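You operate a simulated robot arm through the tools that you are given. There is no shell and no other tool. Be economical: measure what you need, move in short steps, check, and stop when the job is done.

You run a simulated robot arm. Do the job below in one go: nothing can be reset, and whatever is moved stays where it is left.

## Task
Charge the green cube light to 100% in well A, switch off and shut it in the blue box.
Fine: dock it and lift it out only while the charger is off; leave the other lights and the dial alone.

Only the result counts: the job must be done as asked and must still hold three seconds after the hand-in. Knocking over, shifting, dropping, spilling or breaking anything else fails it.

## Robot
A 6-joint arm with a two-finger parallel gripper, fixed in place. Base frame: the origin is at the foot of the arm, x ahead of it, y to its left, z up; the work surface is at about z = 0.86. Lengths are in m, angles in rad, forces in N, time in s.
With the tool pointing down near the work surface it reaches from about 0.26 to 0.68 m from the base axis. Its first joint turns from -1.152 to 1.152 rad. Payload 2.9 kg.
Tool frame: the origin (TCP) lies between the finger pads and is the grasp point; the fingertips stand 0.03 m ahead of it; z points along the fingers, y is the line along which they close. Largest opening 0.11 m; finger width 0.02, thickness 0.01; the body of the gripper, 0.048 by 0.112 m, starts 0.055 m behind the TCP.
Orientation is that of the tool frame in the base frame, as a unit quaternion [x, y, z, w]. With the fingers straight down and closing along the base's y, the tool's x points along the base's -x, its y along +y and its z along -z.

## Interface
- The arm moves only by the tool drive_tool. Its argument "targets" is a list of rows, each an object (a shift or turn left out is 0, a gripper value left out holds the last) with "dp": the shift along the tool's x, y, z in m, a list of three; "rot": the turn, a rotation vector about the tool's x, y, z in rad, a list of three; "jaw": the gripper command, from -1 (fully open) to 1 (shut), values between in proportion. In form: [{"dp": [x, y, z], "rot": [wx, wy, wz], "jaw": jaw}, ...]. A call has 1 to 8 rows; each row shifts and turns the commanded pose from where the row before left it, along the tool's axes as they then stand. Rows are played at 5 a second. More than 0.05 m and 0.15 rad between two rows, or a gripper value outside its range, and nothing of the call is played. Where a pose cannot be reached the arm comes as near as it can. A force on the tool above 40 N (or 10 N above the force at the start of the call, whichever is more), or a blocked arm, ends the call early, and 0.2 s more pass. The fingers move at their own pace (about 0.108 m/s each) and stop on an object; they squeeze with about 37 N. The grip force told is the motor's: it shows also when the fingers shut on nothing. Time passes only in rows, and 0.2 s behind the last, so rows that do not move let the fingers close. It gives the time, the measured TCP pose, the force on the tool (base axes), the opening and the grip force at its end, in the units of the frame above (readings bear some noise).
- Cameras (640 x 400 px; columns grow to the right, rows downward): "scene" is fixed at [0.0825, 0.4377, 1.3903]; the picture's right is [-0.70, -0.72, 0.00], its down [-0.37, 0.36, -0.85] and it looks along [0.61, -0.60, -0.52] (base axes); focal length 314 px, centre (320, 200). "wrist" rides on the gripper at [0.072, 0.017, -0.103] in the tool frame; the picture's right is [-0.23, 0.97, 0.00], its down [-0.76, -0.18, -0.62] and it looks along [-0.61, -0.14, 0.78] (tool axes); focal length 222 px, centre (320, 200). There is no depth. A picture from a camera that has moved, and an enlarged one, comes with that camera's place and axes in the base frame and with its lens.
- get_image(camera): a new picture of that camera. It takes no simulated time.
- enlarge(camera, box): a new picture of the part [left, top, right, bottom] of that camera's present view, enlarged. It takes no simulated time.
- job_done(): hands the job in; it is judged then, once.

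Go step by step. Nothing tells you positions but the pictures and the camera data: compare them with the known pose of the tool, close in by small moves and look again before you grip or let go. The budget is 120 turns and 76 pictures, counting those below and the enlarged ones. Unless the task says otherwise, let go and move clear before handing in, and close with one line.

The tools are called after "Request:" as a command line: name --argument value ..., lists and objects as JSON in quotes. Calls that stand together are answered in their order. drive_tool: Moves the arm, as the interface text tells. Its arguments: {"type":"object","properties":{"targets":{"type":"array"}},"required":["targets"]} The other tools are called the same way: get_image (camera) takes a picture; enlarge (camera, box) takes an enlarged picture of a part of a camera's view; job_done () hands the job in.

At the start:

```text
time_s: 0.0
tcp_pos: [0.3435, -0.1583, 1.1857]
ee_rot: [0.0, 1.0, -0.001, 0.0]
contact_force: [0.0, 0.9, -1.3]
gripper_width: 0.1103
gripper_force: 0.1
```

scene: 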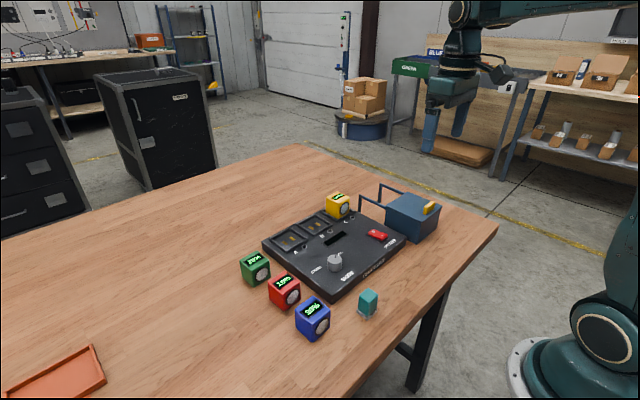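
wrist: 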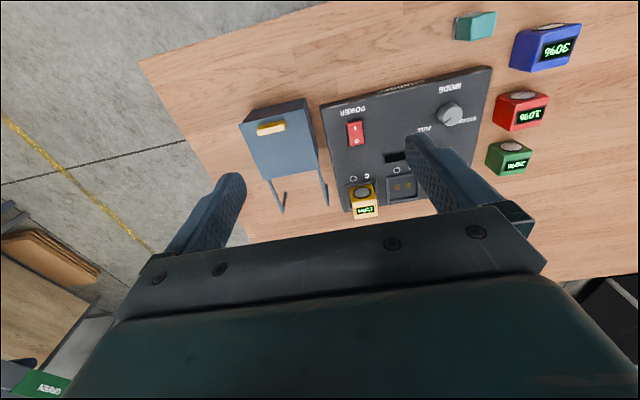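

I see the charger with wells, a yellow light already in one well, green, red and blue lights on the table, and a blue box with a yellow handle. I look closer first.

Request:
enlarge --camera "scene" --box '[220, 170, 460, 320]'

Request:
enlarge --camera "wrist" --box '[220, 0, 600, 237]'

```text
2.67 times, centred on (340, 245) of scene
camera zoom: at [0.0825, 0.4377, 1.3903], right [-0.7, -0.72, 0.0], down [-0.37, 0.36, -0.85], along [0.61, -0.6, -0.52], focal length 838 px, centre (267, 80)
```

zoom: 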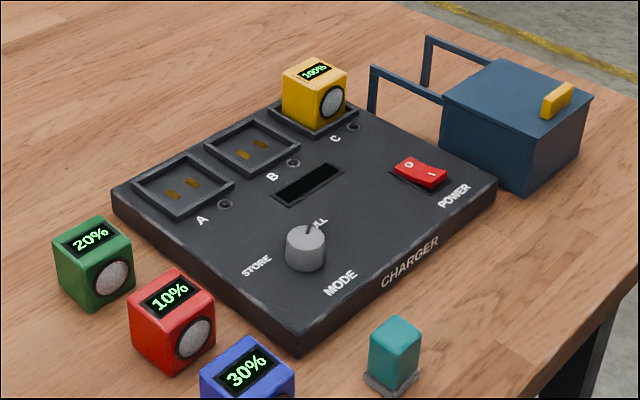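

```text
1.68 times, centred on (410, 118) of wrist
camera zoom: at [0.2715, -0.142, 1.2878], right [0.23, 0.97, 0.0], down [0.76, -0.18, 0.62], along [0.61, -0.14, -0.78], focal length 374 px, centre (168, 337)
```

zoom: 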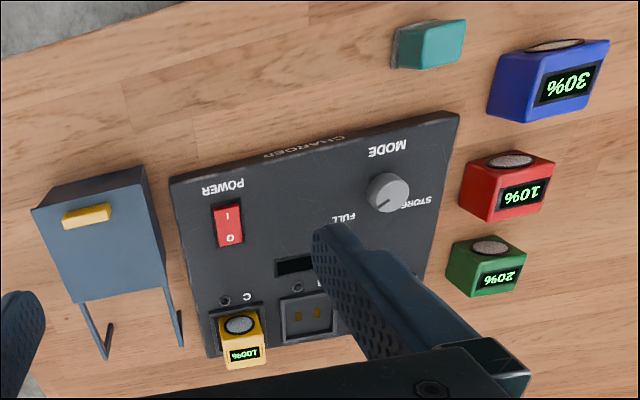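

The box lid seems to slide along the two rails. I lower the camera toward the box for a closer look.

Request:
drive_tool --targets '[{"dp": [0.01, -0.03, 0.03]}, {"dp": [0.01, -0.02, 0.03]}, {"dp": [0.0, 0, 0.03]}]'

Request:
get_image --camera "wrist"

Request:
enlarge --camera "scene" --box '[340, 165, 460, 240]'

```text
time_s: 0.8
tcp_pos: [0.3238, -0.2104, 1.0947]
ee_rot: [0.0, 1.0, 0.0, -0.001]
contact_force: [-0.3, -0.2, 0.3]
gripper_width: 0.1101
gripper_force: 0.2
```

```text
71 pictures are left
camera wrist: at [0.2514, -0.1917, 1.1979], right [0.23, 0.97, 0.0], down [0.76, -0.18, 0.62], along [0.61, -0.14, -0.78], focal length 222 px, centre (320, 200)
```

wrist: 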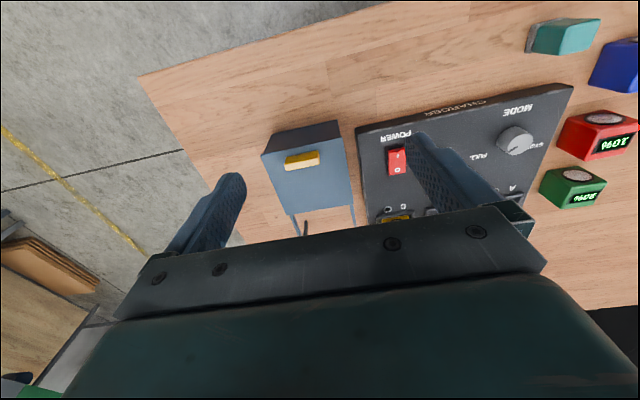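

```text
5.33 times, centred on (400, 202) of scene
camera zoom: at [0.0825, 0.4377, 1.3903], right [-0.7, -0.72, 0.0], down [-0.37, 0.36, -0.85], along [0.61, -0.6, -0.52], focal length 1677 px, centre (-107, 187)
```

zoom: 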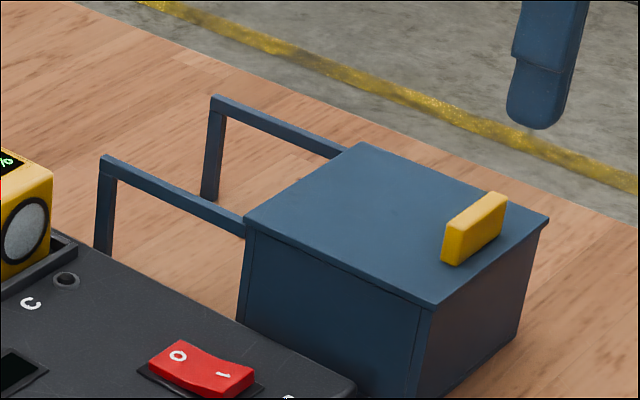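

The box is roughly x 0.36–0.467, y −0.297..−0.188, with the handle near (0.377, −0.245, 0.95). I close the fingers and come down just behind the handle, on its −x side, to push the lid open.

Request:
drive_tool --targets '[{"dp": [-0.005, -0.035, 0.03], "jaw": 1}, {"dp": [-0.005, 0, 0.04]}, {"dp": [0, 0, 0.03]}, {}]'

Request:
get_image --camera "wrist"

Request:
enlarge --camera "scene" --box '[350, 140, 510, 240]'

```text
time_s: 1.8
tcp_pos: [0.3332, -0.2446, 0.9939]
ee_rot: [0.0, 1.0, 0.0, 0.0]
contact_force: [0.4, -0.3, 0.4]
gripper_width: 0.0
gripper_force: 37.7
```

```text
69 pictures are left
camera wrist: at [0.2617, -0.228, 1.0978], right [0.23, 0.97, 0.0], down [0.76, -0.18, 0.62], along [0.61, -0.14, -0.78], focal length 222 px, centre (320, 200)
```

wrist: 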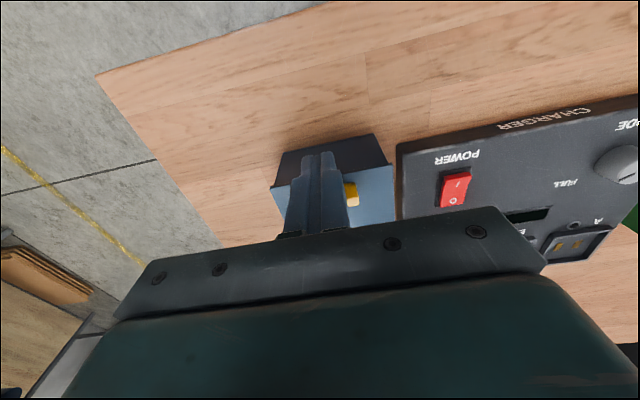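

```text
4.00 times, centred on (430, 190) of scene
camera zoom: at [0.0825, 0.4377, 1.3903], right [-0.7, -0.72, 0.0], down [-0.37, 0.36, -0.85], along [0.61, -0.6, -0.52], focal length 1258 px, centre (-120, 240)
```

zoom: 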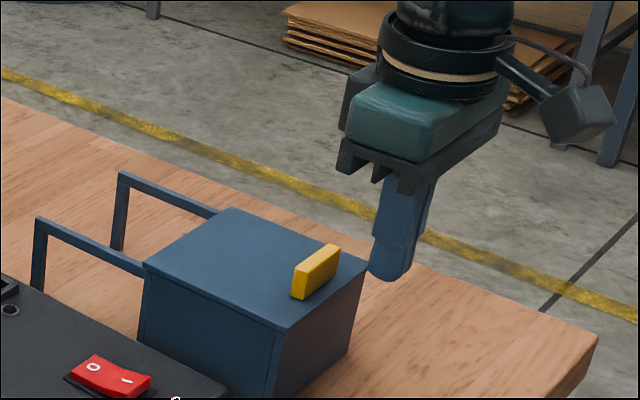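

The tip matches my estimate, behind the handle. I lower it to handle height and push slowly along +x.

Request:
drive_tool --targets '[{"dp": [0, 0, 0.016]}, {"dp": [-0.012, 0, 0]}, {"dp": [-0.012, 0, 0]}, {"dp": [-0.012, 0, 0]}, {"dp": [-0.012, 0, 0]}]'

Request:
enlarge --camera "scene" --box '[330, 140, 490, 240]'

```text
time_s: 3.0
tcp_pos: [0.3832, -0.2448, 0.9789]
ee_rot: [0.001, 1.0, 0.0, 0.0]
contact_force: [0.0, 0.3, -0.6]
gripper_width: 0.0001
gripper_force: 37.0
```

```text
4.00 times, centred on (410, 190) of scene
camera zoom: at [0.0824, 0.4377, 1.3903], right [-0.7, -0.72, 0.0], down [-0.37, 0.36, -0.85], along [0.61, -0.6, -0.52], focal length 1258 px, centre (-40, 240)
```

zoom: 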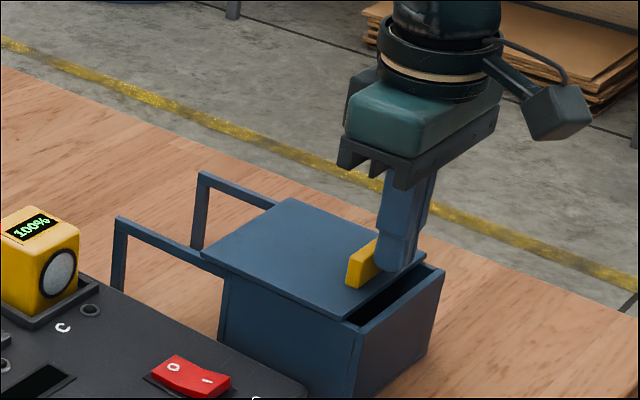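

The lid slides cleanly with little force. I push it further open.

Request:
drive_tool --targets '[{"dp": [-0.013, 0, 0]}, {"dp": [-0.013, 0, 0]}, {"dp": [-0.013, 0, 0]}, {"dp": [-0.013, 0, 0]}, {"dp": [-0.013, 0, 0]}]'

Request:
enlarge --camera "scene" --box '[330, 140, 490, 240]'

```text
time_s: 4.2
tcp_pos: [0.4481, -0.2435, 0.9785]
ee_rot: [0.0, 1.0, -0.001, 0.0]
contact_force: [-1.8, -0.7, -0.3]
gripper_width: 0.0
gripper_force: 37.3
```

```text
4.00 times, centred on (410, 190) of scene
camera zoom: at [0.0825, 0.4377, 1.3903], right [-0.7, -0.72, 0.0], down [-0.37, 0.36, -0.85], along [0.61, -0.6, -0.52], focal length 1258 px, centre (-40, 240)
```

zoom: 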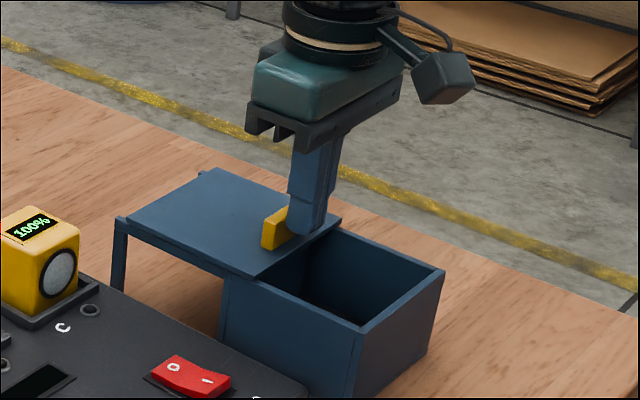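

The lid is open wide enough. I retreat, rise and travel toward the green cube.

Request:
drive_tool --targets '[{"dp": [0.01, 0, 0]}, {"dp": [0, 0, -0.045]}, {"dp": [0, 0, -0.045], "jaw": -1}, {"dp": [0, 0.05, 0]}, {"dp": [0, 0.05, 0]}, {"dp": [0, 0.05, 0]}, {"dp": [0, 0.05, 0]}, {"dp": [0, 0.05, 0]}]'

Request:
drive_tool --targets '[{"dp": [0, 0.05, 0]}, {"dp": [0, 0.05, 0]}, {"dp": [0, 0.05, 0]}]'

Request:
get_image --camera "wrist"

Request:
enlarge --camera "scene" --box '[220, 170, 460, 320]'

```text
time_s: 6.0
tcp_pos: [0.4376, 0.0086, 1.0666]
ee_rot: [0.0, 1.0, -0.001, 0.0]
contact_force: [0.0, -0.5, 0.1]
gripper_width: 0.11
gripper_force: 0.1
```

```text
time_s: 6.8
tcp_pos: [0.4378, 0.1596, 1.0685]
ee_rot: [0.001, 1.0, 0.0, -0.001]
contact_force: [0.3, 0.0, -0.6]
gripper_width: 0.1099
gripper_force: 0.2
```

```text
65 pictures are left
camera wrist: at [0.3657, 0.1767, 1.1709], right [0.23, 0.97, 0.0], down [0.76, -0.18, 0.62], along [0.61, -0.14, -0.78], focal length 222 px, centre (320, 200)
```

wrist: 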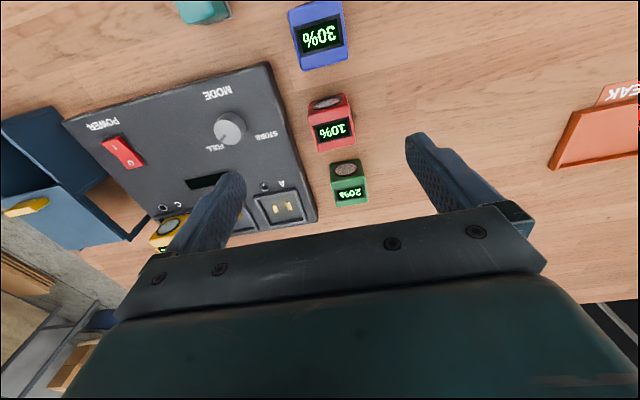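

```text
2.67 times, centred on (340, 245) of scene
camera zoom: at [0.0825, 0.4377, 1.3903], right [-0.7, -0.72, 0.0], down [-0.37, 0.36, -0.85], along [0.61, -0.6, -0.52], focal length 838 px, centre (267, 80)
```

zoom: 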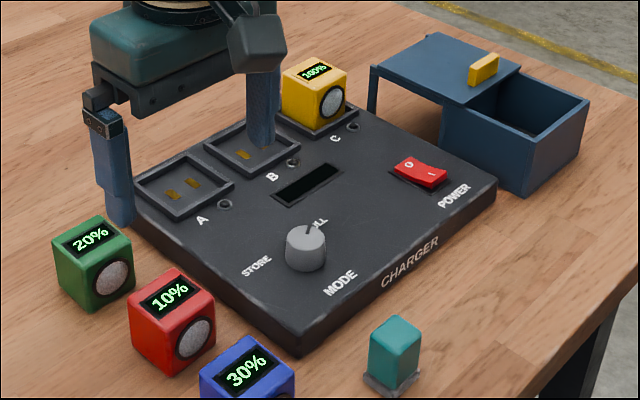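

I enlarge the wrist view over the green cube and well A to get exact positions and yaw.

Request:
enlarge --camera "wrist" --box '[230, 130, 390, 230]'

Request:
enlarge --camera "scene" --box '[230, 215, 326, 275]'

```text
4.00 times, centred on (310, 180) of wrist
camera zoom: at [0.3657, 0.1767, 1.1709], right [0.23, 0.97, 0.0], down [0.76, -0.18, 0.62], along [0.61, -0.14, -0.78], focal length 888 px, centre (360, 280)
```

zoom: 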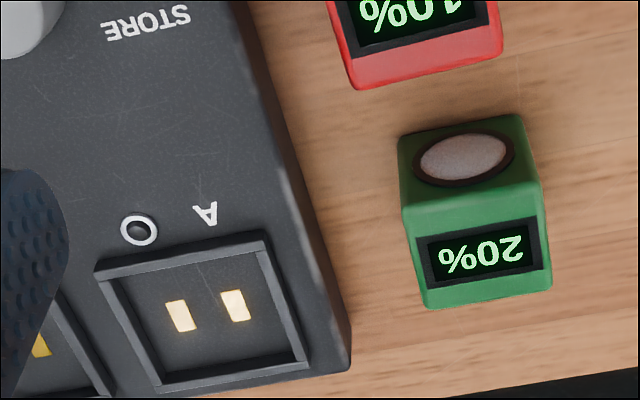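

```text
6.67 times, centred on (278, 245) of scene
camera zoom: at [0.0825, 0.4377, 1.3903], right [-0.7, -0.72, 0.0], down [-0.37, 0.36, -0.85], along [0.61, -0.6, -0.52], focal length 2096 px, centre (600, -100)
```

zoom: 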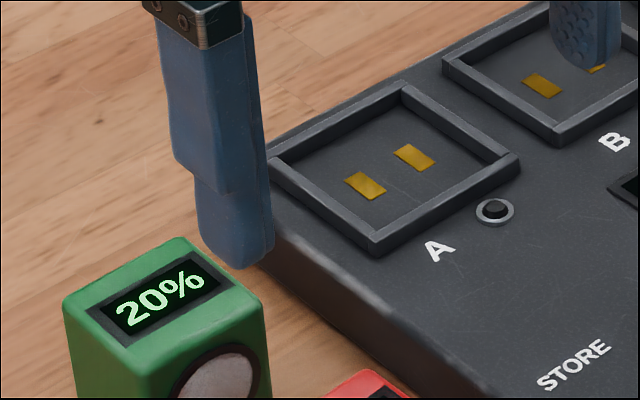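

Green cube's centre is about (0.570, 0.176), square to the axes, side about 0.049; well A's centre about (0.586, 0.062). I move above the cube with a partly open gripper and check.

Request:
drive_tool --targets '[{"dp": [-0.044, 0.008, 0.01], "jaw": -0.4}, {"dp": [-0.044, 0.008, 0.03]}, {"dp": [-0.044, 0, 0.03]}, {"dp": [0, 0, 0.025]}]'

Request:
get_image --camera "wrist"

Request:
enlarge --camera "scene" --box '[200, 200, 328, 280]'

```text
refused: row 2 steps farther than a row can; nothing moved
```

```text
61 pictures are left
camera wrist: at [0.3657, 0.1767, 1.1709], right [0.23, 0.97, 0.0], down [0.76, -0.18, 0.62], along [0.61, -0.14, -0.78], focal length 222 px, centre (320, 200)
```

wrist: 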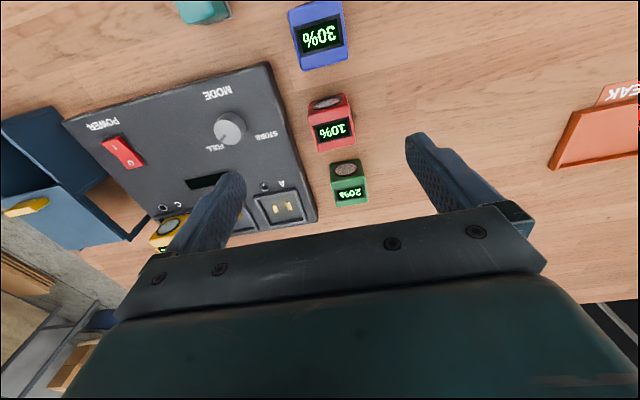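

```text
5.00 times, centred on (264, 240) of scene
camera zoom: at [0.0825, 0.4377, 1.3903], right [-0.7, -0.72, 0.0], down [-0.37, 0.36, -0.85], along [0.61, -0.6, -0.52], focal length 1572 px, centre (600, 0)
```

zoom: 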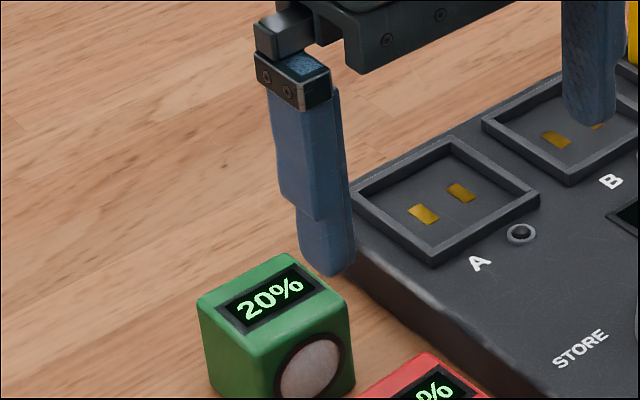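

A row was too long; I repeat with smaller steps.

Request:
drive_tool --targets '[{"dp": [-0.044, 0.008, 0.01], "jaw": -0.4}, {"dp": [-0.044, 0.008, 0.01]}, {"dp": [-0.044, 0, 0.015]}, {"dp": [0, 0, 0.035]}, {"dp": [0, 0, 0.03]}]'

Request:
get_image --camera "wrist"

Request:
enlarge --camera "scene" --box '[200, 200, 328, 280]'

```text
time_s: 8.0
tcp_pos: [0.5691, 0.1742, 0.9687]
ee_rot: [0.0, 1.0, 0.0, 0.0]
contact_force: [0.0, -0.5, 0.6]
gripper_width: 0.0773
gripper_force: 0.2
```

```text
59 pictures are left
camera wrist: at [0.497, 0.1913, 1.0717], right [0.23, 0.97, 0.0], down [0.76, -0.18, 0.62], along [0.61, -0.14, -0.78], focal length 222 px, centre (320, 200)
```

wrist: 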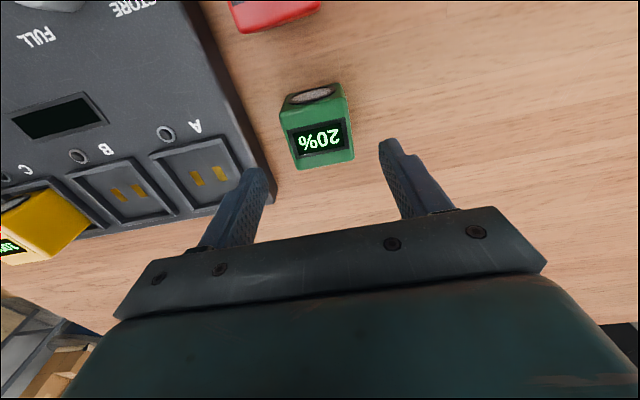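

```text
5.00 times, centred on (264, 240) of scene
camera zoom: at [0.0825, 0.4377, 1.3903], right [-0.7, -0.72, 0.0], down [-0.37, 0.36, -0.85], along [0.61, -0.6, -0.52], focal length 1572 px, centre (600, 0)
```

zoom: 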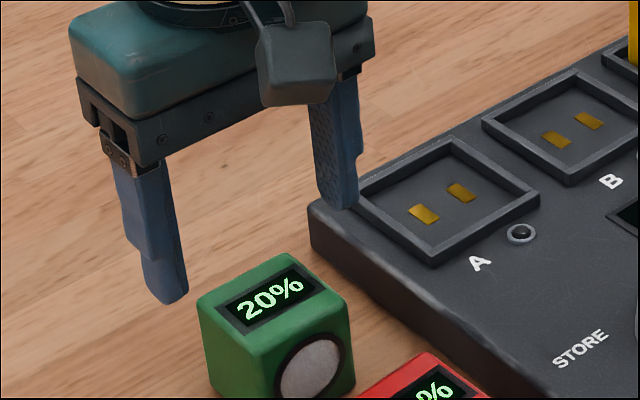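

Fingers straddle the cube with margin on both sides. I descend so only the upper part of the cube is gripped, and look before closing.

Request:
drive_tool --targets '[{"dp": [0, 0.001, 0.027]}, {"dp": [0, 0, 0.027]}]'

Request:
enlarge --camera "scene" --box '[200, 210, 328, 290]'

Request:
enlarge --camera "wrist" --box '[160, 50, 480, 250]'

```text
time_s: 8.6
tcp_pos: [0.567, 0.1734, 0.915]
ee_rot: [0.001, 1.0, 0.0, 0.0]
contact_force: [0.3, -0.4, 0.7]
gripper_width: 0.077
gripper_force: 0.0
```

```text
5.00 times, centred on (264, 250) of scene
camera zoom: at [0.0825, 0.4377, 1.3903], right [-0.7, -0.72, 0.0], down [-0.37, 0.36, -0.85], along [0.61, -0.6, -0.52], focal length 1572 px, centre (600, -50)
```

zoom: 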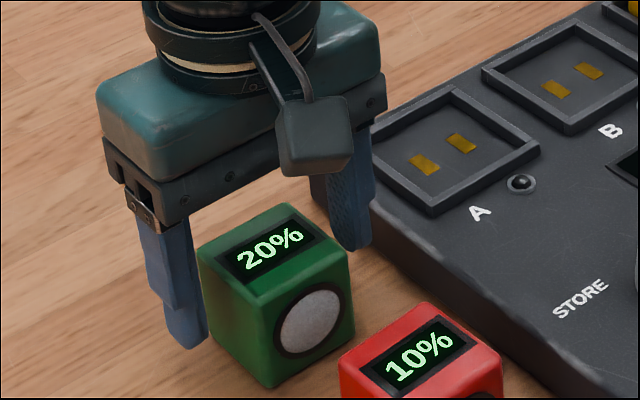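

```text
2.00 times, centred on (320, 150) of wrist
camera zoom: at [0.4959, 0.1904, 1.0176], right [0.23, 0.97, 0.0], down [0.76, -0.18, 0.62], along [0.61, -0.14, -0.78], focal length 444 px, centre (320, 300)
```

zoom: 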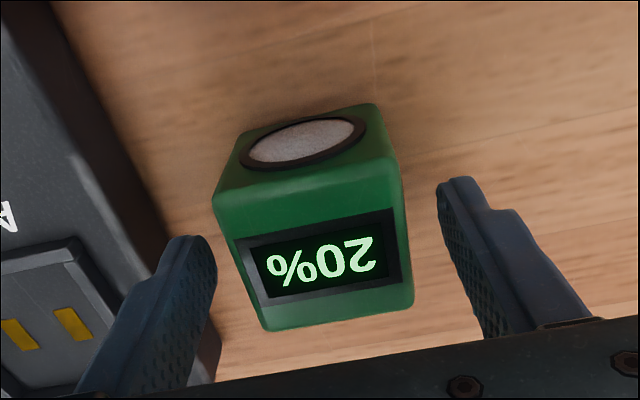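

The cube's centre now reads about (0.562, 0.172), so I shift 4 mm toward the base and close.

Request:
drive_tool --targets '[{"dp": [0.004, -0.001, 0]}, {"jaw": 1}, {}, {}]'

Request:
enlarge --camera "wrist" --box '[160, 50, 480, 250]'

```text
time_s: 9.6
tcp_pos: [0.564, 0.172, 0.9149]
ee_rot: [0.0, 1.0, 0.0, 0.0]
contact_force: [0.9, -0.4, 0.5]
gripper_width: 0.0497
gripper_force: 36.9
```

```text
2.00 times, centred on (320, 150) of wrist
camera zoom: at [0.4917, 0.1894, 1.0177], right [0.23, 0.97, 0.0], down [0.76, -0.18, 0.62], along [0.61, -0.14, -0.78], focal length 444 px, centre (320, 300)
```

zoom: 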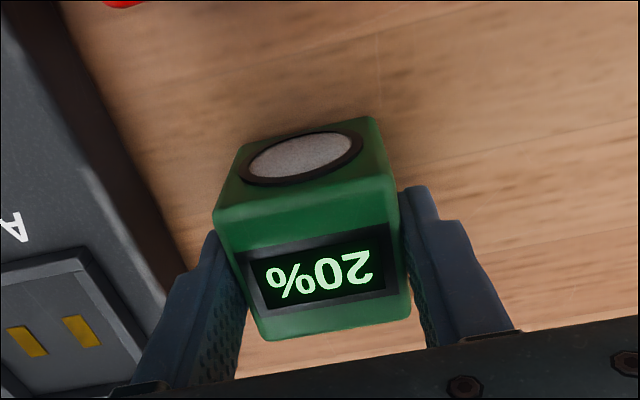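

The grip is firm at 0.0497 m. I lift and carry the cube above well A, staying high to look.

Request:
drive_tool --targets '[{"dp": [0, 0, -0.03]}, {"dp": [0, 0, -0.04]}, {"dp": [-0.01, -0.04, 0]}, {"dp": [-0.01, -0.04, 0]}, {"dp": [-0.003, -0.03, 0]}]'

Request:
get_image --camera "wrist"

Request:
enlarge --camera "scene" --box '[220, 180, 348, 260]'

```text
time_s: 10.8
tcp_pos: [0.5883, 0.0634, 0.9862]
ee_rot: [0.0, 1.0, 0.0, 0.0]
contact_force: [-0.2, -0.2, -1.1]
gripper_width: 0.0498
gripper_force: 37.1
```

```text
54 pictures are left
camera wrist: at [0.5153, 0.0803, 1.0892], right [0.23, 0.97, 0.0], down [0.76, -0.18, 0.62], along [0.61, -0.14, -0.78], focal length 222 px, centre (320, 200)
```

wrist: 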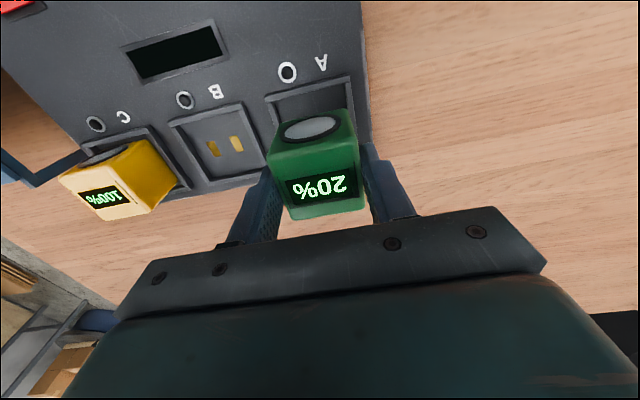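

```text
5.00 times, centred on (284, 220) of scene
camera zoom: at [0.0825, 0.4377, 1.3903], right [-0.7, -0.72, 0.0], down [-0.37, 0.36, -0.85], along [0.61, -0.6, -0.52], focal length 1572 px, centre (500, 100)
```

zoom: 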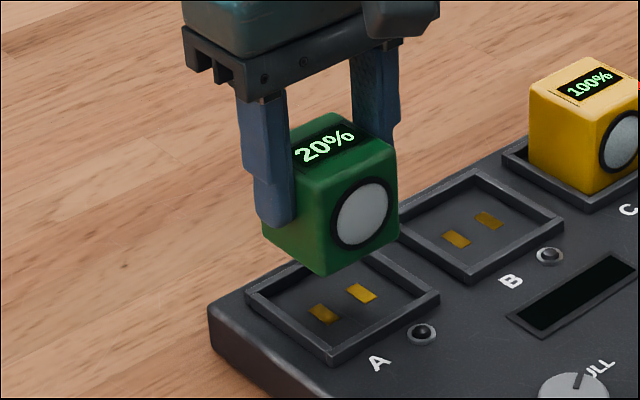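

I enlarge the wrist view to measure the well frames from here.

Request:
enlarge --camera "wrist" --box '[160, 40, 400, 190]'

```text
2.67 times, centred on (280, 115) of wrist
camera zoom: at [0.5153, 0.0803, 1.0892], right [0.23, 0.97, 0.0], down [0.76, -0.18, 0.62], along [0.61, -0.14, -0.78], focal length 592 px, centre (427, 427)
```

zoom: 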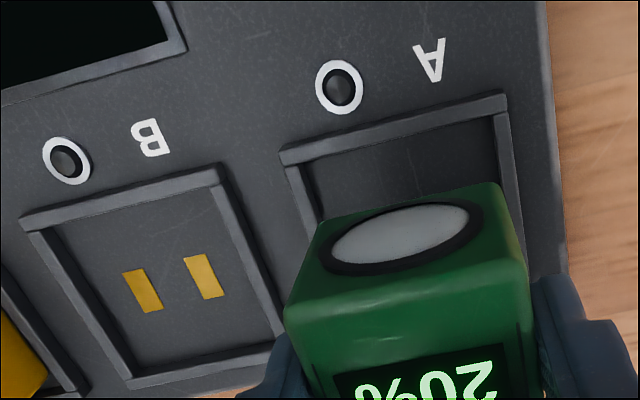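

The well's centre is about (0.585, 0.0615); the cube is nearly over it. I trim 1–2 mm, go down close to the frame and check.

Request:
drive_tool --targets '[{"dp": [0.001, -0.0015, 0.01]}, {"dp": [0, 0, 0.012]}]'

Request:
enlarge --camera "scene" --box '[245, 205, 325, 255]'

Request:
enlarge --camera "wrist" --box '[200, 40, 440, 190]'

```text
time_s: 11.4
tcp_pos: [0.5866, 0.0612, 0.9621]
ee_rot: [0.001, 1.0, -0.001, 0.001]
contact_force: [0.3, -0.2, -2.2]
gripper_width: 0.0497
gripper_force: 36.8
```

```text
8.00 times, centred on (285, 230) of scene
camera zoom: at [0.0825, 0.4377, 1.3903], right [-0.7, -0.72, 0.0], down [-0.37, 0.36, -0.85], along [0.61, -0.6, -0.52], focal length 2516 px, centre (600, -40)
```

zoom: 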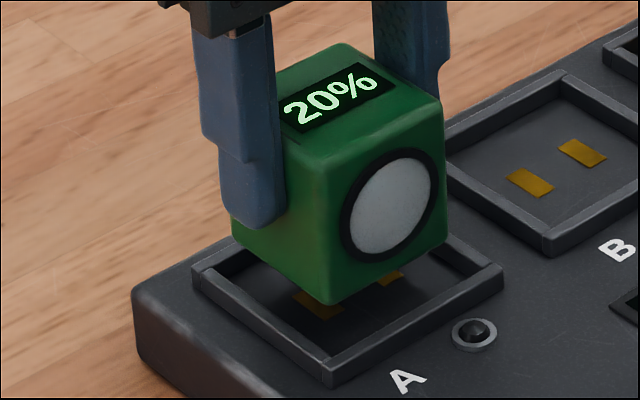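

```text
2.67 times, centred on (320, 115) of wrist
camera zoom: at [0.5143, 0.0786, 1.0657], right [0.23, 0.97, 0.0], down [0.76, -0.18, 0.62], along [0.61, -0.14, -0.78], focal length 592 px, centre (320, 427)
```

zoom: 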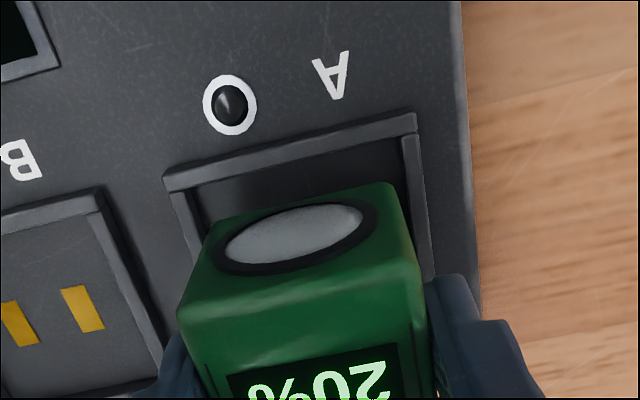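

The cube is within about 1 mm of centre. I trim by 1 mm and lower in small steps watching the force.

Request:
drive_tool --targets '[{"dp": [0.001, -0.0005, 0.004]}, {"dp": [0, 0, 0.004]}, {"dp": [0, 0, 0.003]}]'

Request:
enlarge --camera "scene" --box '[245, 205, 325, 255]'

```text
time_s: 12.2
tcp_pos: [0.5846, 0.0597, 0.953]
ee_rot: [-0.001, 1.0, -0.001, 0.001]
contact_force: [0.1, -0.4, -2.6]
gripper_width: 0.0494
gripper_force: 37.1
```

```text
8.00 times, centred on (285, 230) of scene
camera zoom: at [0.0825, 0.4377, 1.3903], right [-0.7, -0.72, 0.0], down [-0.37, 0.36, -0.85], along [0.61, -0.6, -0.52], focal length 2516 px, centre (600, -40)
```

zoom: 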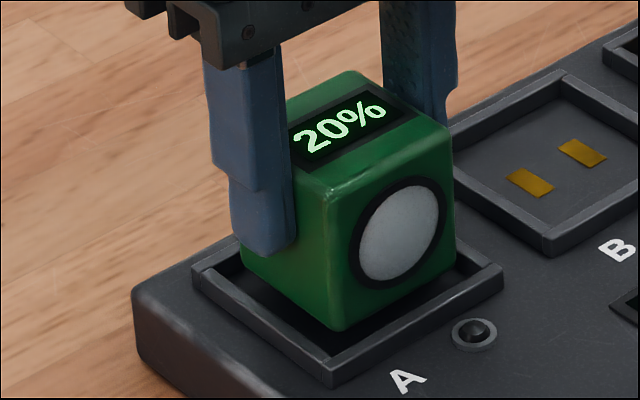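

The cube is now centred in the frame. I keep lowering.

Request:
drive_tool --targets '[{"dp": [0, 0, 0.004]}, {"dp": [0, 0, 0.003]}, {"dp": [0, 0, 0.003]}]'

Request:
enlarge --camera "scene" --box '[245, 205, 325, 255]'

```text
time_s: 13.0
tcp_pos: [0.5862, 0.0594, 0.9436]
ee_rot: [0.0, 1.0, 0.0, 0.002]
contact_force: [-5.7, -2.4, 17.0]
gripper_width: 0.0496
gripper_force: 37.1
```

```text
8.00 times, centred on (285, 230) of scene
camera zoom: at [0.082, 0.4376, 1.3904], right [-0.7, -0.72, 0.0], down [-0.37, 0.36, -0.85], along [0.61, -0.6, -0.52], focal length 2516 px, centre (600, -40)
```

zoom: 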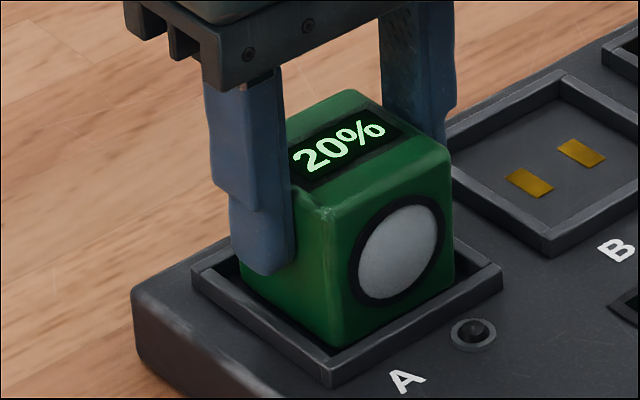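

Contact of about 17 N. I compare with how the yellow cube sits in its well before letting go.

Request:
enlarge --camera "scene" --box '[300, 180, 380, 230]'

Request:
get_image --camera "wrist"

```text
8.00 times, centred on (340, 205) of scene
camera zoom: at [0.082, 0.4376, 1.3904], right [-0.7, -0.72, 0.0], down [-0.37, 0.36, -0.85], along [0.61, -0.6, -0.52], focal length 2516 px, centre (160, 160)
```

zoom: 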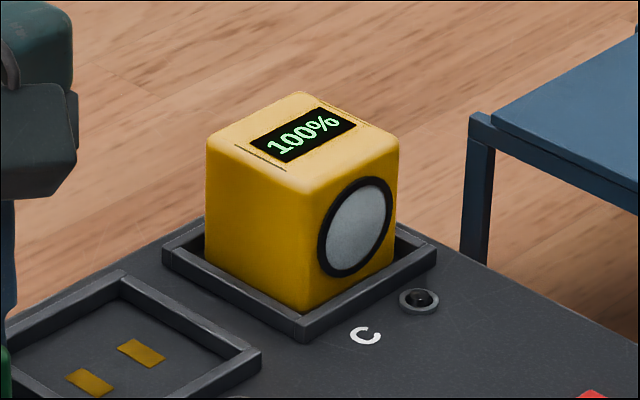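

```text
46 pictures are left
camera wrist: at [0.5137, 0.0766, 1.0474], right [0.23, 0.97, 0.0], down [0.76, -0.18, 0.63], along [0.61, -0.14, -0.78], focal length 222 px, centre (320, 200)
```

wrist: 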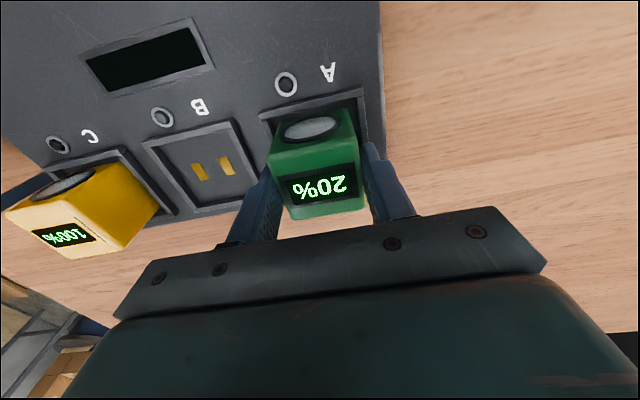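

The green cube sits like the yellow one does. I open the fingers slightly and rise clear.

Request:
drive_tool --targets '[{"dp": [0, 0, -0.001]}, {"jaw": -0.3}, {}, {"dp": [0, 0, -0.03]}, {"dp": [0, 0, -0.04]}, {"dp": [0.03, 0, -0.03]}]'

Request:
enlarge --camera "scene" --box '[245, 190, 405, 290]'

Request:
get_image --camera "wrist"

```text
time_s: 14.4
tcp_pos: [0.5565, 0.0591, 1.0429]
ee_rot: [0.0, 1.0, 0.0, -0.001]
contact_force: [-0.1, 0.1, -0.6]
gripper_width: 0.0717
gripper_force: 0.0
```

```text
4.00 times, centred on (325, 240) of scene
camera zoom: at [0.0825, 0.4377, 1.3903], right [-0.7, -0.72, 0.0], down [-0.37, 0.36, -0.85], along [0.61, -0.6, -0.52], focal length 1258 px, centre (300, 40)
```

zoom: 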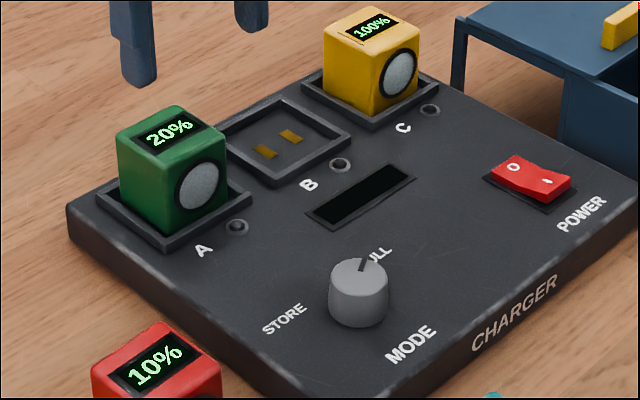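

```text
44 pictures are left
camera wrist: at [0.4838, 0.0758, 1.1454], right [0.23, 0.97, 0.0], down [0.76, -0.18, 0.62], along [0.61, -0.14, -0.78], focal length 222 px, centre (320, 200)
```

wrist: 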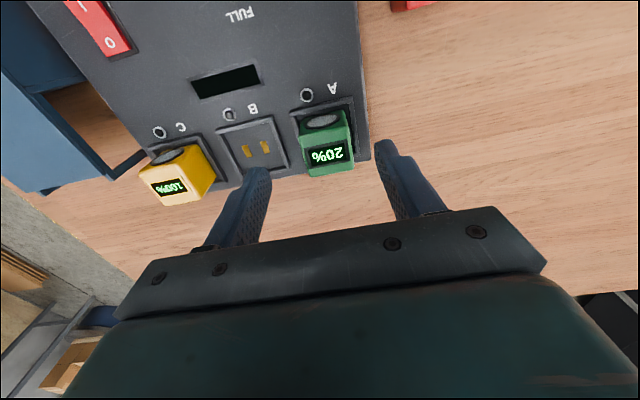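

The green cube is seated in well A. The rocker's "I" end (near (0.427, −0.117)) is raised, so it's off; I go above it with closed fingers.

Request:
drive_tool --targets '[{"dp": [0.0265, -0.0352, 0], "jaw": 1}, {"dp": [0.0265, -0.0352, 0]}, {"dp": [0.0265, -0.0352, 0]}, {"dp": [0.0265, -0.0352, 0]}, {"dp": [0.0265, -0.0352, 0]}, {"dp": [0, 0, 0.045]}, {"dp": [0, 0, 0.035]}]'

Request:
get_image --camera "wrist"

Request:
enlarge --camera "scene" --box '[330, 190, 410, 240]'

```text
time_s: 16.0
tcp_pos: [0.4232, -0.116, 0.9628]
ee_rot: [0.001, 1.0, 0.0, 0.0]
contact_force: [-0.6, -0.4, -0.4]
gripper_width: 0.0
gripper_force: 37.0
```

```text
43 pictures are left
camera wrist: at [0.35, -0.0984, 1.0665], right [0.23, 0.97, 0.0], down [0.76, -0.18, 0.62], along [0.61, -0.14, -0.78], focal length 222 px, centre (320, 200)
```

wrist: 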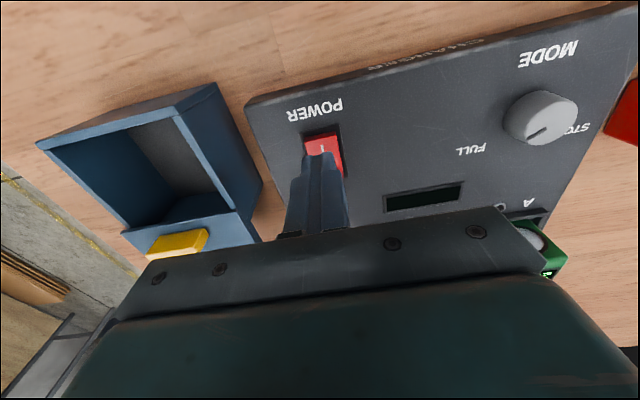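

```text
8.00 times, centred on (370, 215) of scene
camera zoom: at [0.0825, 0.4377, 1.3903], right [-0.7, -0.72, 0.0], down [-0.37, 0.36, -0.85], along [0.61, -0.6, -0.52], focal length 2516 px, centre (-80, 80)
```

zoom: 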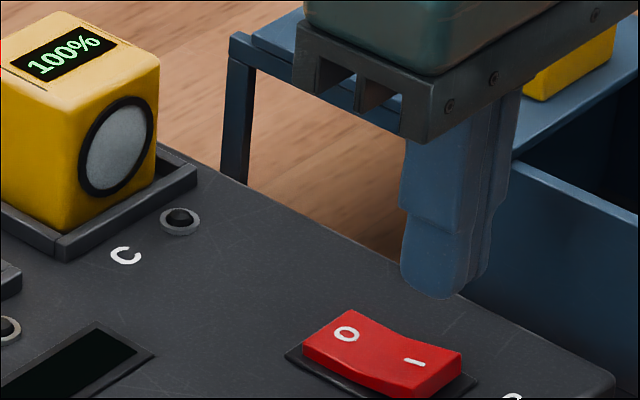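

The fingertip is over the "I" half. I shift 3 mm and press down in small steps.

Request:
drive_tool --targets '[{"dp": [-0.003, 0.001, 0.012]}, {"dp": [0, 0, 0.01]}, {"dp": [0, 0, 0.005]}, {"dp": [0, 0, 0.004]}]'

Request:
enlarge --camera "scene" --box '[250, 180, 410, 280]'

```text
time_s: 17.0
tcp_pos: [0.4278, -0.1149, 0.9308]
ee_rot: [0.0, 1.0, 0.001, 0.0]
contact_force: [-0.9, 0.1, 0.5]
gripper_width: 0.0002
gripper_force: 37.1
```

```text
4.00 times, centred on (330, 230) of scene
camera zoom: at [0.0824, 0.4377, 1.3903], right [-0.7, -0.72, 0.0], down [-0.37, 0.36, -0.85], along [0.61, -0.6, -0.52], focal length 1258 px, centre (280, 80)
```

zoom: 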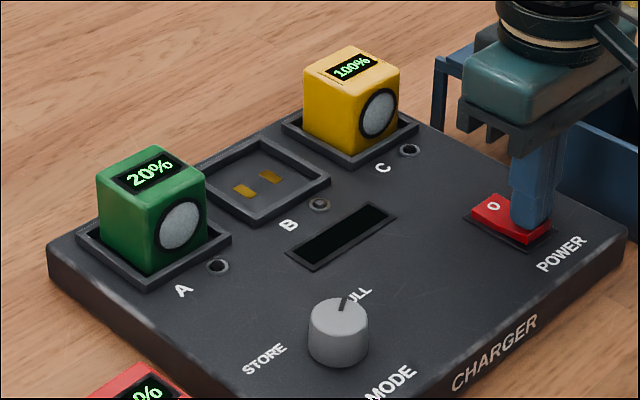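

No contact yet, with the tip near 0.901. I press further in small steps.

Request:
drive_tool --targets '[{"dp": [0, 0, 0.003]}, {"dp": [0, 0, 0.002]}, {"dp": [0, 0, 0.002]}]'

Request:
enlarge --camera "scene" --box '[250, 180, 410, 280]'

```text
time_s: 17.7
tcp_pos: [0.4262, -0.115, 0.9285]
ee_rot: [0.0, 1.0, 0.0, 0.001]
contact_force: [-4.1, 0.9, 7.6]
gripper_width: 0.0
gripper_force: 36.8
stopped in row 3: the force on the tool passed its limit (the readings are from after the stop); the commanded pose is now the measured one
```

```text
4.00 times, centred on (330, 230) of scene
camera zoom: at [0.0822, 0.4377, 1.3903], right [-0.7, -0.72, 0.0], down [-0.37, 0.36, -0.85], along [0.61, -0.6, -0.52], focal length 1258 px, centre (280, 80)
```

zoom: 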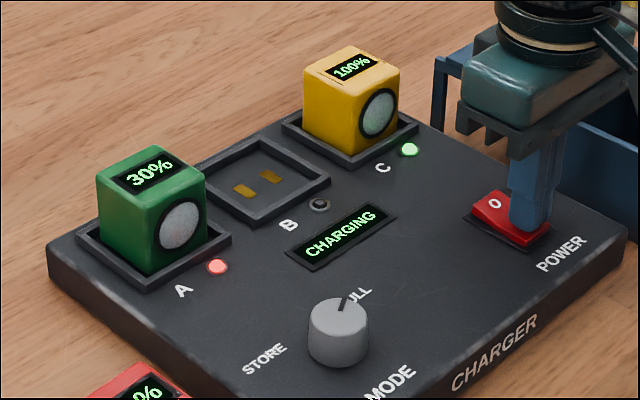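

The charger is on, "CHARGING", green at 30%. I rise and hover over the "O" half while it charges.

Request:
drive_tool --targets '[{"dp": [0, 0, -0.025]}, {"dp": [-0.028, 0, 0]}, {}, {}, {}]'

Request:
enlarge --camera "scene" --box '[250, 180, 410, 280]'

```text
time_s: 18.9
tcp_pos: [0.4563, -0.1142, 0.9531]
ee_rot: [0.0, 1.0, 0.0, 0.002]
contact_force: [0.8, -0.3, 0.7]
gripper_width: 0.0
gripper_force: 37.1
```

```text
4.00 times, centred on (330, 230) of scene
camera zoom: at [0.0825, 0.4377, 1.3903], right [-0.7, -0.72, 0.0], down [-0.37, 0.36, -0.85], along [0.61, -0.6, -0.52], focal length 1258 px, centre (280, 80)
```

zoom: 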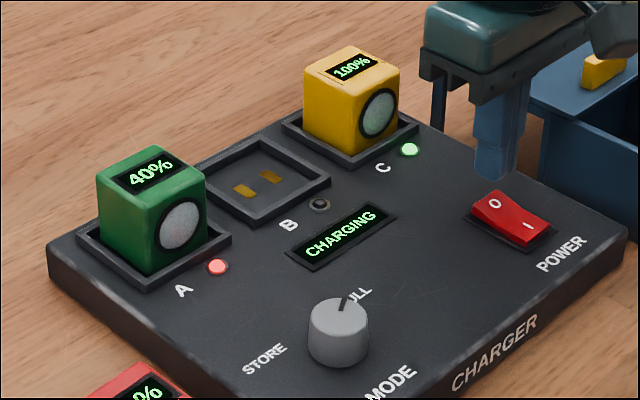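

It gains about 10% per 1.2 s. I wait several seconds.

Request:
drive_tool --targets '[{}, {}, {}, {}, {}, {}, {}, {}]'

Request:
drive_tool --targets '[{}, {}, {}, {}, {}, {}, {}, {}]'

Request:
drive_tool --targets '[{}, {}, {}, {}, {}, {}, {}, {}]'

Request:
enlarge --camera "scene" --box '[250, 180, 410, 280]'

```text
time_s: 20.7
tcp_pos: [0.4564, -0.1137, 0.9534]
ee_rot: [0.0, 1.0, 0.0, 0.002]
contact_force: [0.9, 0.1, 0.5]
gripper_width: 0.0001
gripper_force: 36.2
```

```text
time_s: 22.5
tcp_pos: [0.4553, -0.1148, 0.9525]
ee_rot: [0.0, 1.0, 0.0, 0.002]
contact_force: [-0.4, -0.7, 0.3]
gripper_width: 0.0
gripper_force: 36.9
```

```text
time_s: 24.3
tcp_pos: [0.4543, -0.114, 0.952]
ee_rot: [0.0, 1.0, 0.0, 0.002]
contact_force: [0.0, 0.4, -0.2]
gripper_width: 0.0
gripper_force: 37.2
```

```text
4.00 times, centred on (330, 230) of scene
camera zoom: at [0.0825, 0.4377, 1.3903], right [-0.7, -0.72, 0.0], down [-0.37, 0.36, -0.85], along [0.61, -0.6, -0.52], focal length 1258 px, centre (280, 80)
```

zoom: 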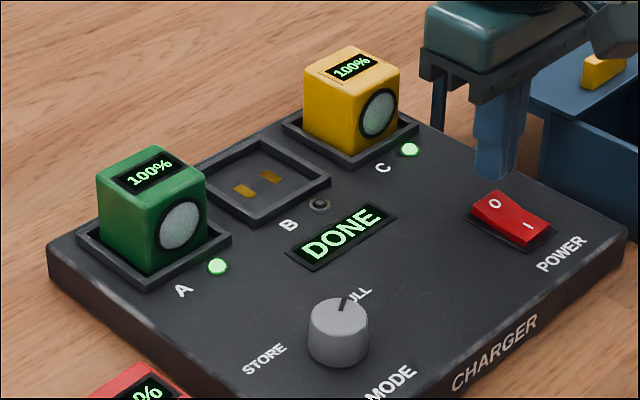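

The display says DONE with green at 100%. I press the "O" end.

Request:
drive_tool --targets '[{"dp": [0, 0, 0.013]}, {"dp": [0, 0, 0.007]}, {"dp": [0, 0, 0.003]}, {"dp": [0, 0, 0.002]}, {"dp": [0, 0, 0.002]}]'

Request:
enlarge --camera "scene" --box '[250, 180, 410, 280]'

```text
time_s: 25.5
tcp_pos: [0.4541, -0.1146, 0.9294]
ee_rot: [0.0, 1.0, -0.001, 0.002]
contact_force: [-9.0, 3.5, 28.9]
gripper_width: 0.0002
gripper_force: 36.8
```

```text
4.00 times, centred on (330, 230) of scene
camera zoom: at [0.0818, 0.4379, 1.3903], right [-0.7, -0.72, 0.0], down [-0.37, 0.36, -0.85], along [0.61, -0.6, -0.52], focal length 1258 px, centre (280, 80)
```

zoom: 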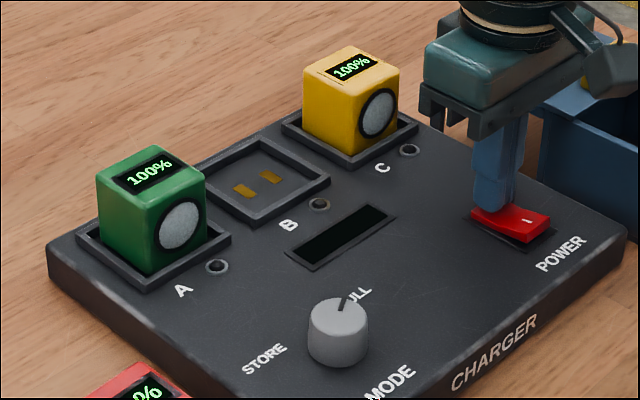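

The charger is off. I rise and travel back above the green cube.

Request:
drive_tool --targets '[{"dp": [0, 0, -0.04]}, {"dp": [0, 0, -0.04]}, {"dp": [0, 0, -0.03], "jaw": -0.35}, {"dp": [-0.026, 0.035, 0]}, {"dp": [-0.026, 0.035, 0]}, {"dp": [-0.026, 0.035, 0]}, {"dp": [-0.026, 0.035, 0]}, {"dp": [-0.026, 0.035, 0]}]'

Request:
drive_tool --targets '[{"dp": [0, 0, 0.04]}, {}]'

Request:
enlarge --camera "wrist" --box '[160, 50, 480, 250]'

Request:
enlarge --camera "scene" --box '[250, 180, 410, 280]'

```text
time_s: 27.3
tcp_pos: [0.5851, 0.0586, 1.0362]
ee_rot: [0.001, 1.0, -0.001, 0.001]
contact_force: [-0.3, -0.3, 0.2]
gripper_width: 0.0743
gripper_force: 0.1
```

```text
time_s: 27.9
tcp_pos: [0.584, 0.0612, 0.9967]
ee_rot: [-0.001, 1.0, 0.0, 0.001]
contact_force: [0.0, 0.6, -1.0]
gripper_width: 0.0743
gripper_force: 0.0
```

```text
2.00 times, centred on (320, 150) of wrist
camera zoom: at [0.5117, 0.0782, 1.0999], right [0.23, 0.97, 0.0], down [0.76, -0.18, 0.63], along [0.61, -0.14, -0.78], focal length 444 px, centre (320, 300)
```

zoom: 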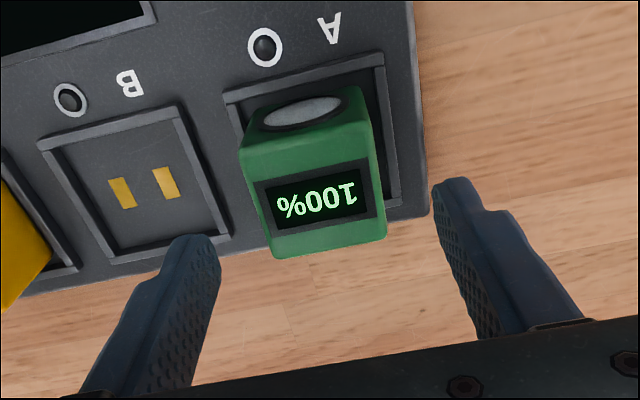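

```text
4.00 times, centred on (330, 230) of scene
camera zoom: at [0.0825, 0.4377, 1.3903], right [-0.7, -0.72, 0.0], down [-0.37, 0.36, -0.85], along [0.61, -0.6, -0.52], focal length 1258 px, centre (280, 80)
```

zoom: 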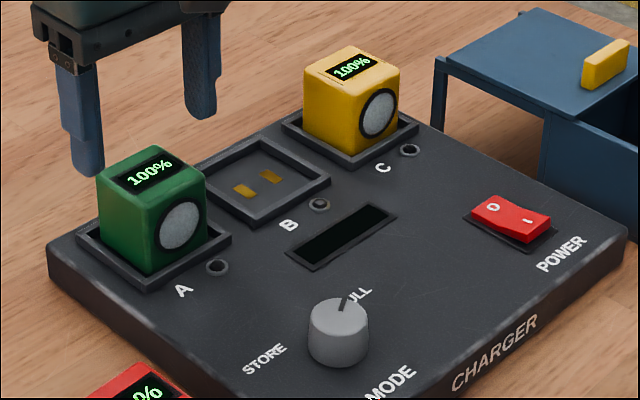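

Aligned with the cube, charger dark. I descend to the earlier grasp height, close and lift straight up.

Request:
drive_tool --targets '[{"dp": [0, 0, 0.025]}, {"dp": [0, 0, 0.024]}, {"jaw": 1}, {}, {}]'

Request:
drive_tool --targets '[{"dp": [0, 0, -0.02]}, {"dp": [0, 0, -0.03]}, {"dp": [0, 0, -0.03]}, {"dp": [0, 0, -0.03]}]'

Request:
enlarge --camera "scene" --box '[230, 140, 454, 280]'

```text
time_s: 29.1
tcp_pos: [0.5847, 0.0598, 0.9467]
ee_rot: [0.0, 1.0, 0.001, 0.002]
contact_force: [0.8, 0.0, -0.5]
gripper_width: 0.0496
gripper_force: 37.4
```

```text
time_s: 30.1
tcp_pos: [0.5829, 0.0622, 1.0587]
ee_rot: [0.0, 1.0, -0.001, 0.001]
contact_force: [0.4, 0.4, -2.3]
gripper_width: 0.0497
gripper_force: 37.1
```

```text
2.86 times, centred on (342, 210) of scene
camera zoom: at [0.0825, 0.4377, 1.3903], right [-0.7, -0.72, 0.0], down [-0.37, 0.36, -0.85], along [0.61, -0.6, -0.52], focal length 898 px, centre (257, 171)
```

zoom: 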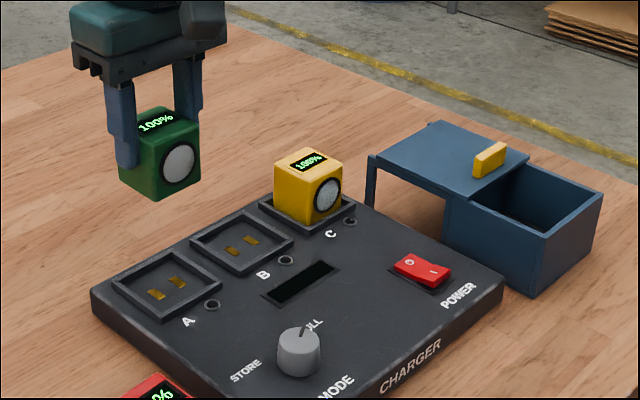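

Lifted cleanly. I carry it over the box opening, around (0.405, −0.243).

Request:
drive_tool --targets '[{"dp": [0.0222, -0.0381, 0]}, {"dp": [0.0222, -0.0381, 0]}, {"dp": [0.0222, -0.0381, 0]}, {"dp": [0.0222, -0.0381, 0]}, {"dp": [0.0222, -0.0381, 0]}, {"dp": [0.0222, -0.0381, 0]}, {"dp": [0.0222, -0.0381, 0]}, {"dp": [0.0222, -0.0381, 0]}]'

Request:
get_image --camera "wrist"

Request:
enlarge --camera "scene" --box '[340, 140, 468, 220]'

```text
time_s: 31.9
tcp_pos: [0.4056, -0.2467, 1.0584]
ee_rot: [-0.001, 1.0, 0.0, 0.003]
contact_force: [0.1, 0.2, -3.4]
gripper_width: 0.0495
gripper_force: 37.0
```

```text
33 pictures are left
camera wrist: at [0.3341, -0.2293, 1.1609], right [0.23, 0.97, 0.0], down [0.76, -0.18, 0.63], along [0.61, -0.14, -0.78], focal length 222 px, centre (320, 200)
```

wrist: 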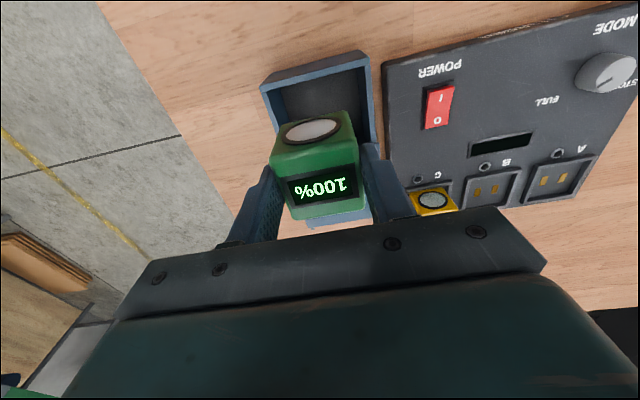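

```text
5.00 times, centred on (404, 180) of scene
camera zoom: at [0.0825, 0.4377, 1.3903], right [-0.7, -0.72, 0.0], down [-0.37, 0.36, -0.85], along [0.61, -0.6, -0.52], focal length 1572 px, centre (-100, 300)
```

zoom: 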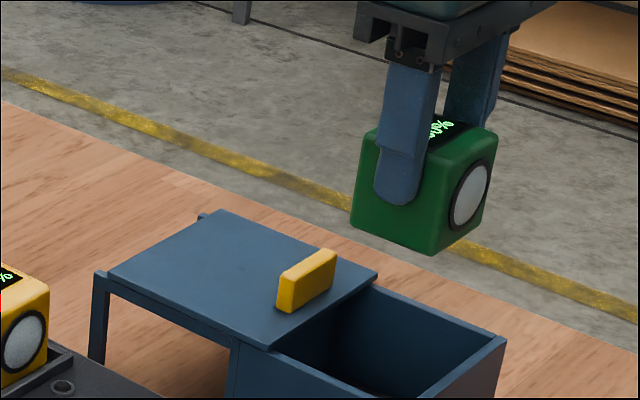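

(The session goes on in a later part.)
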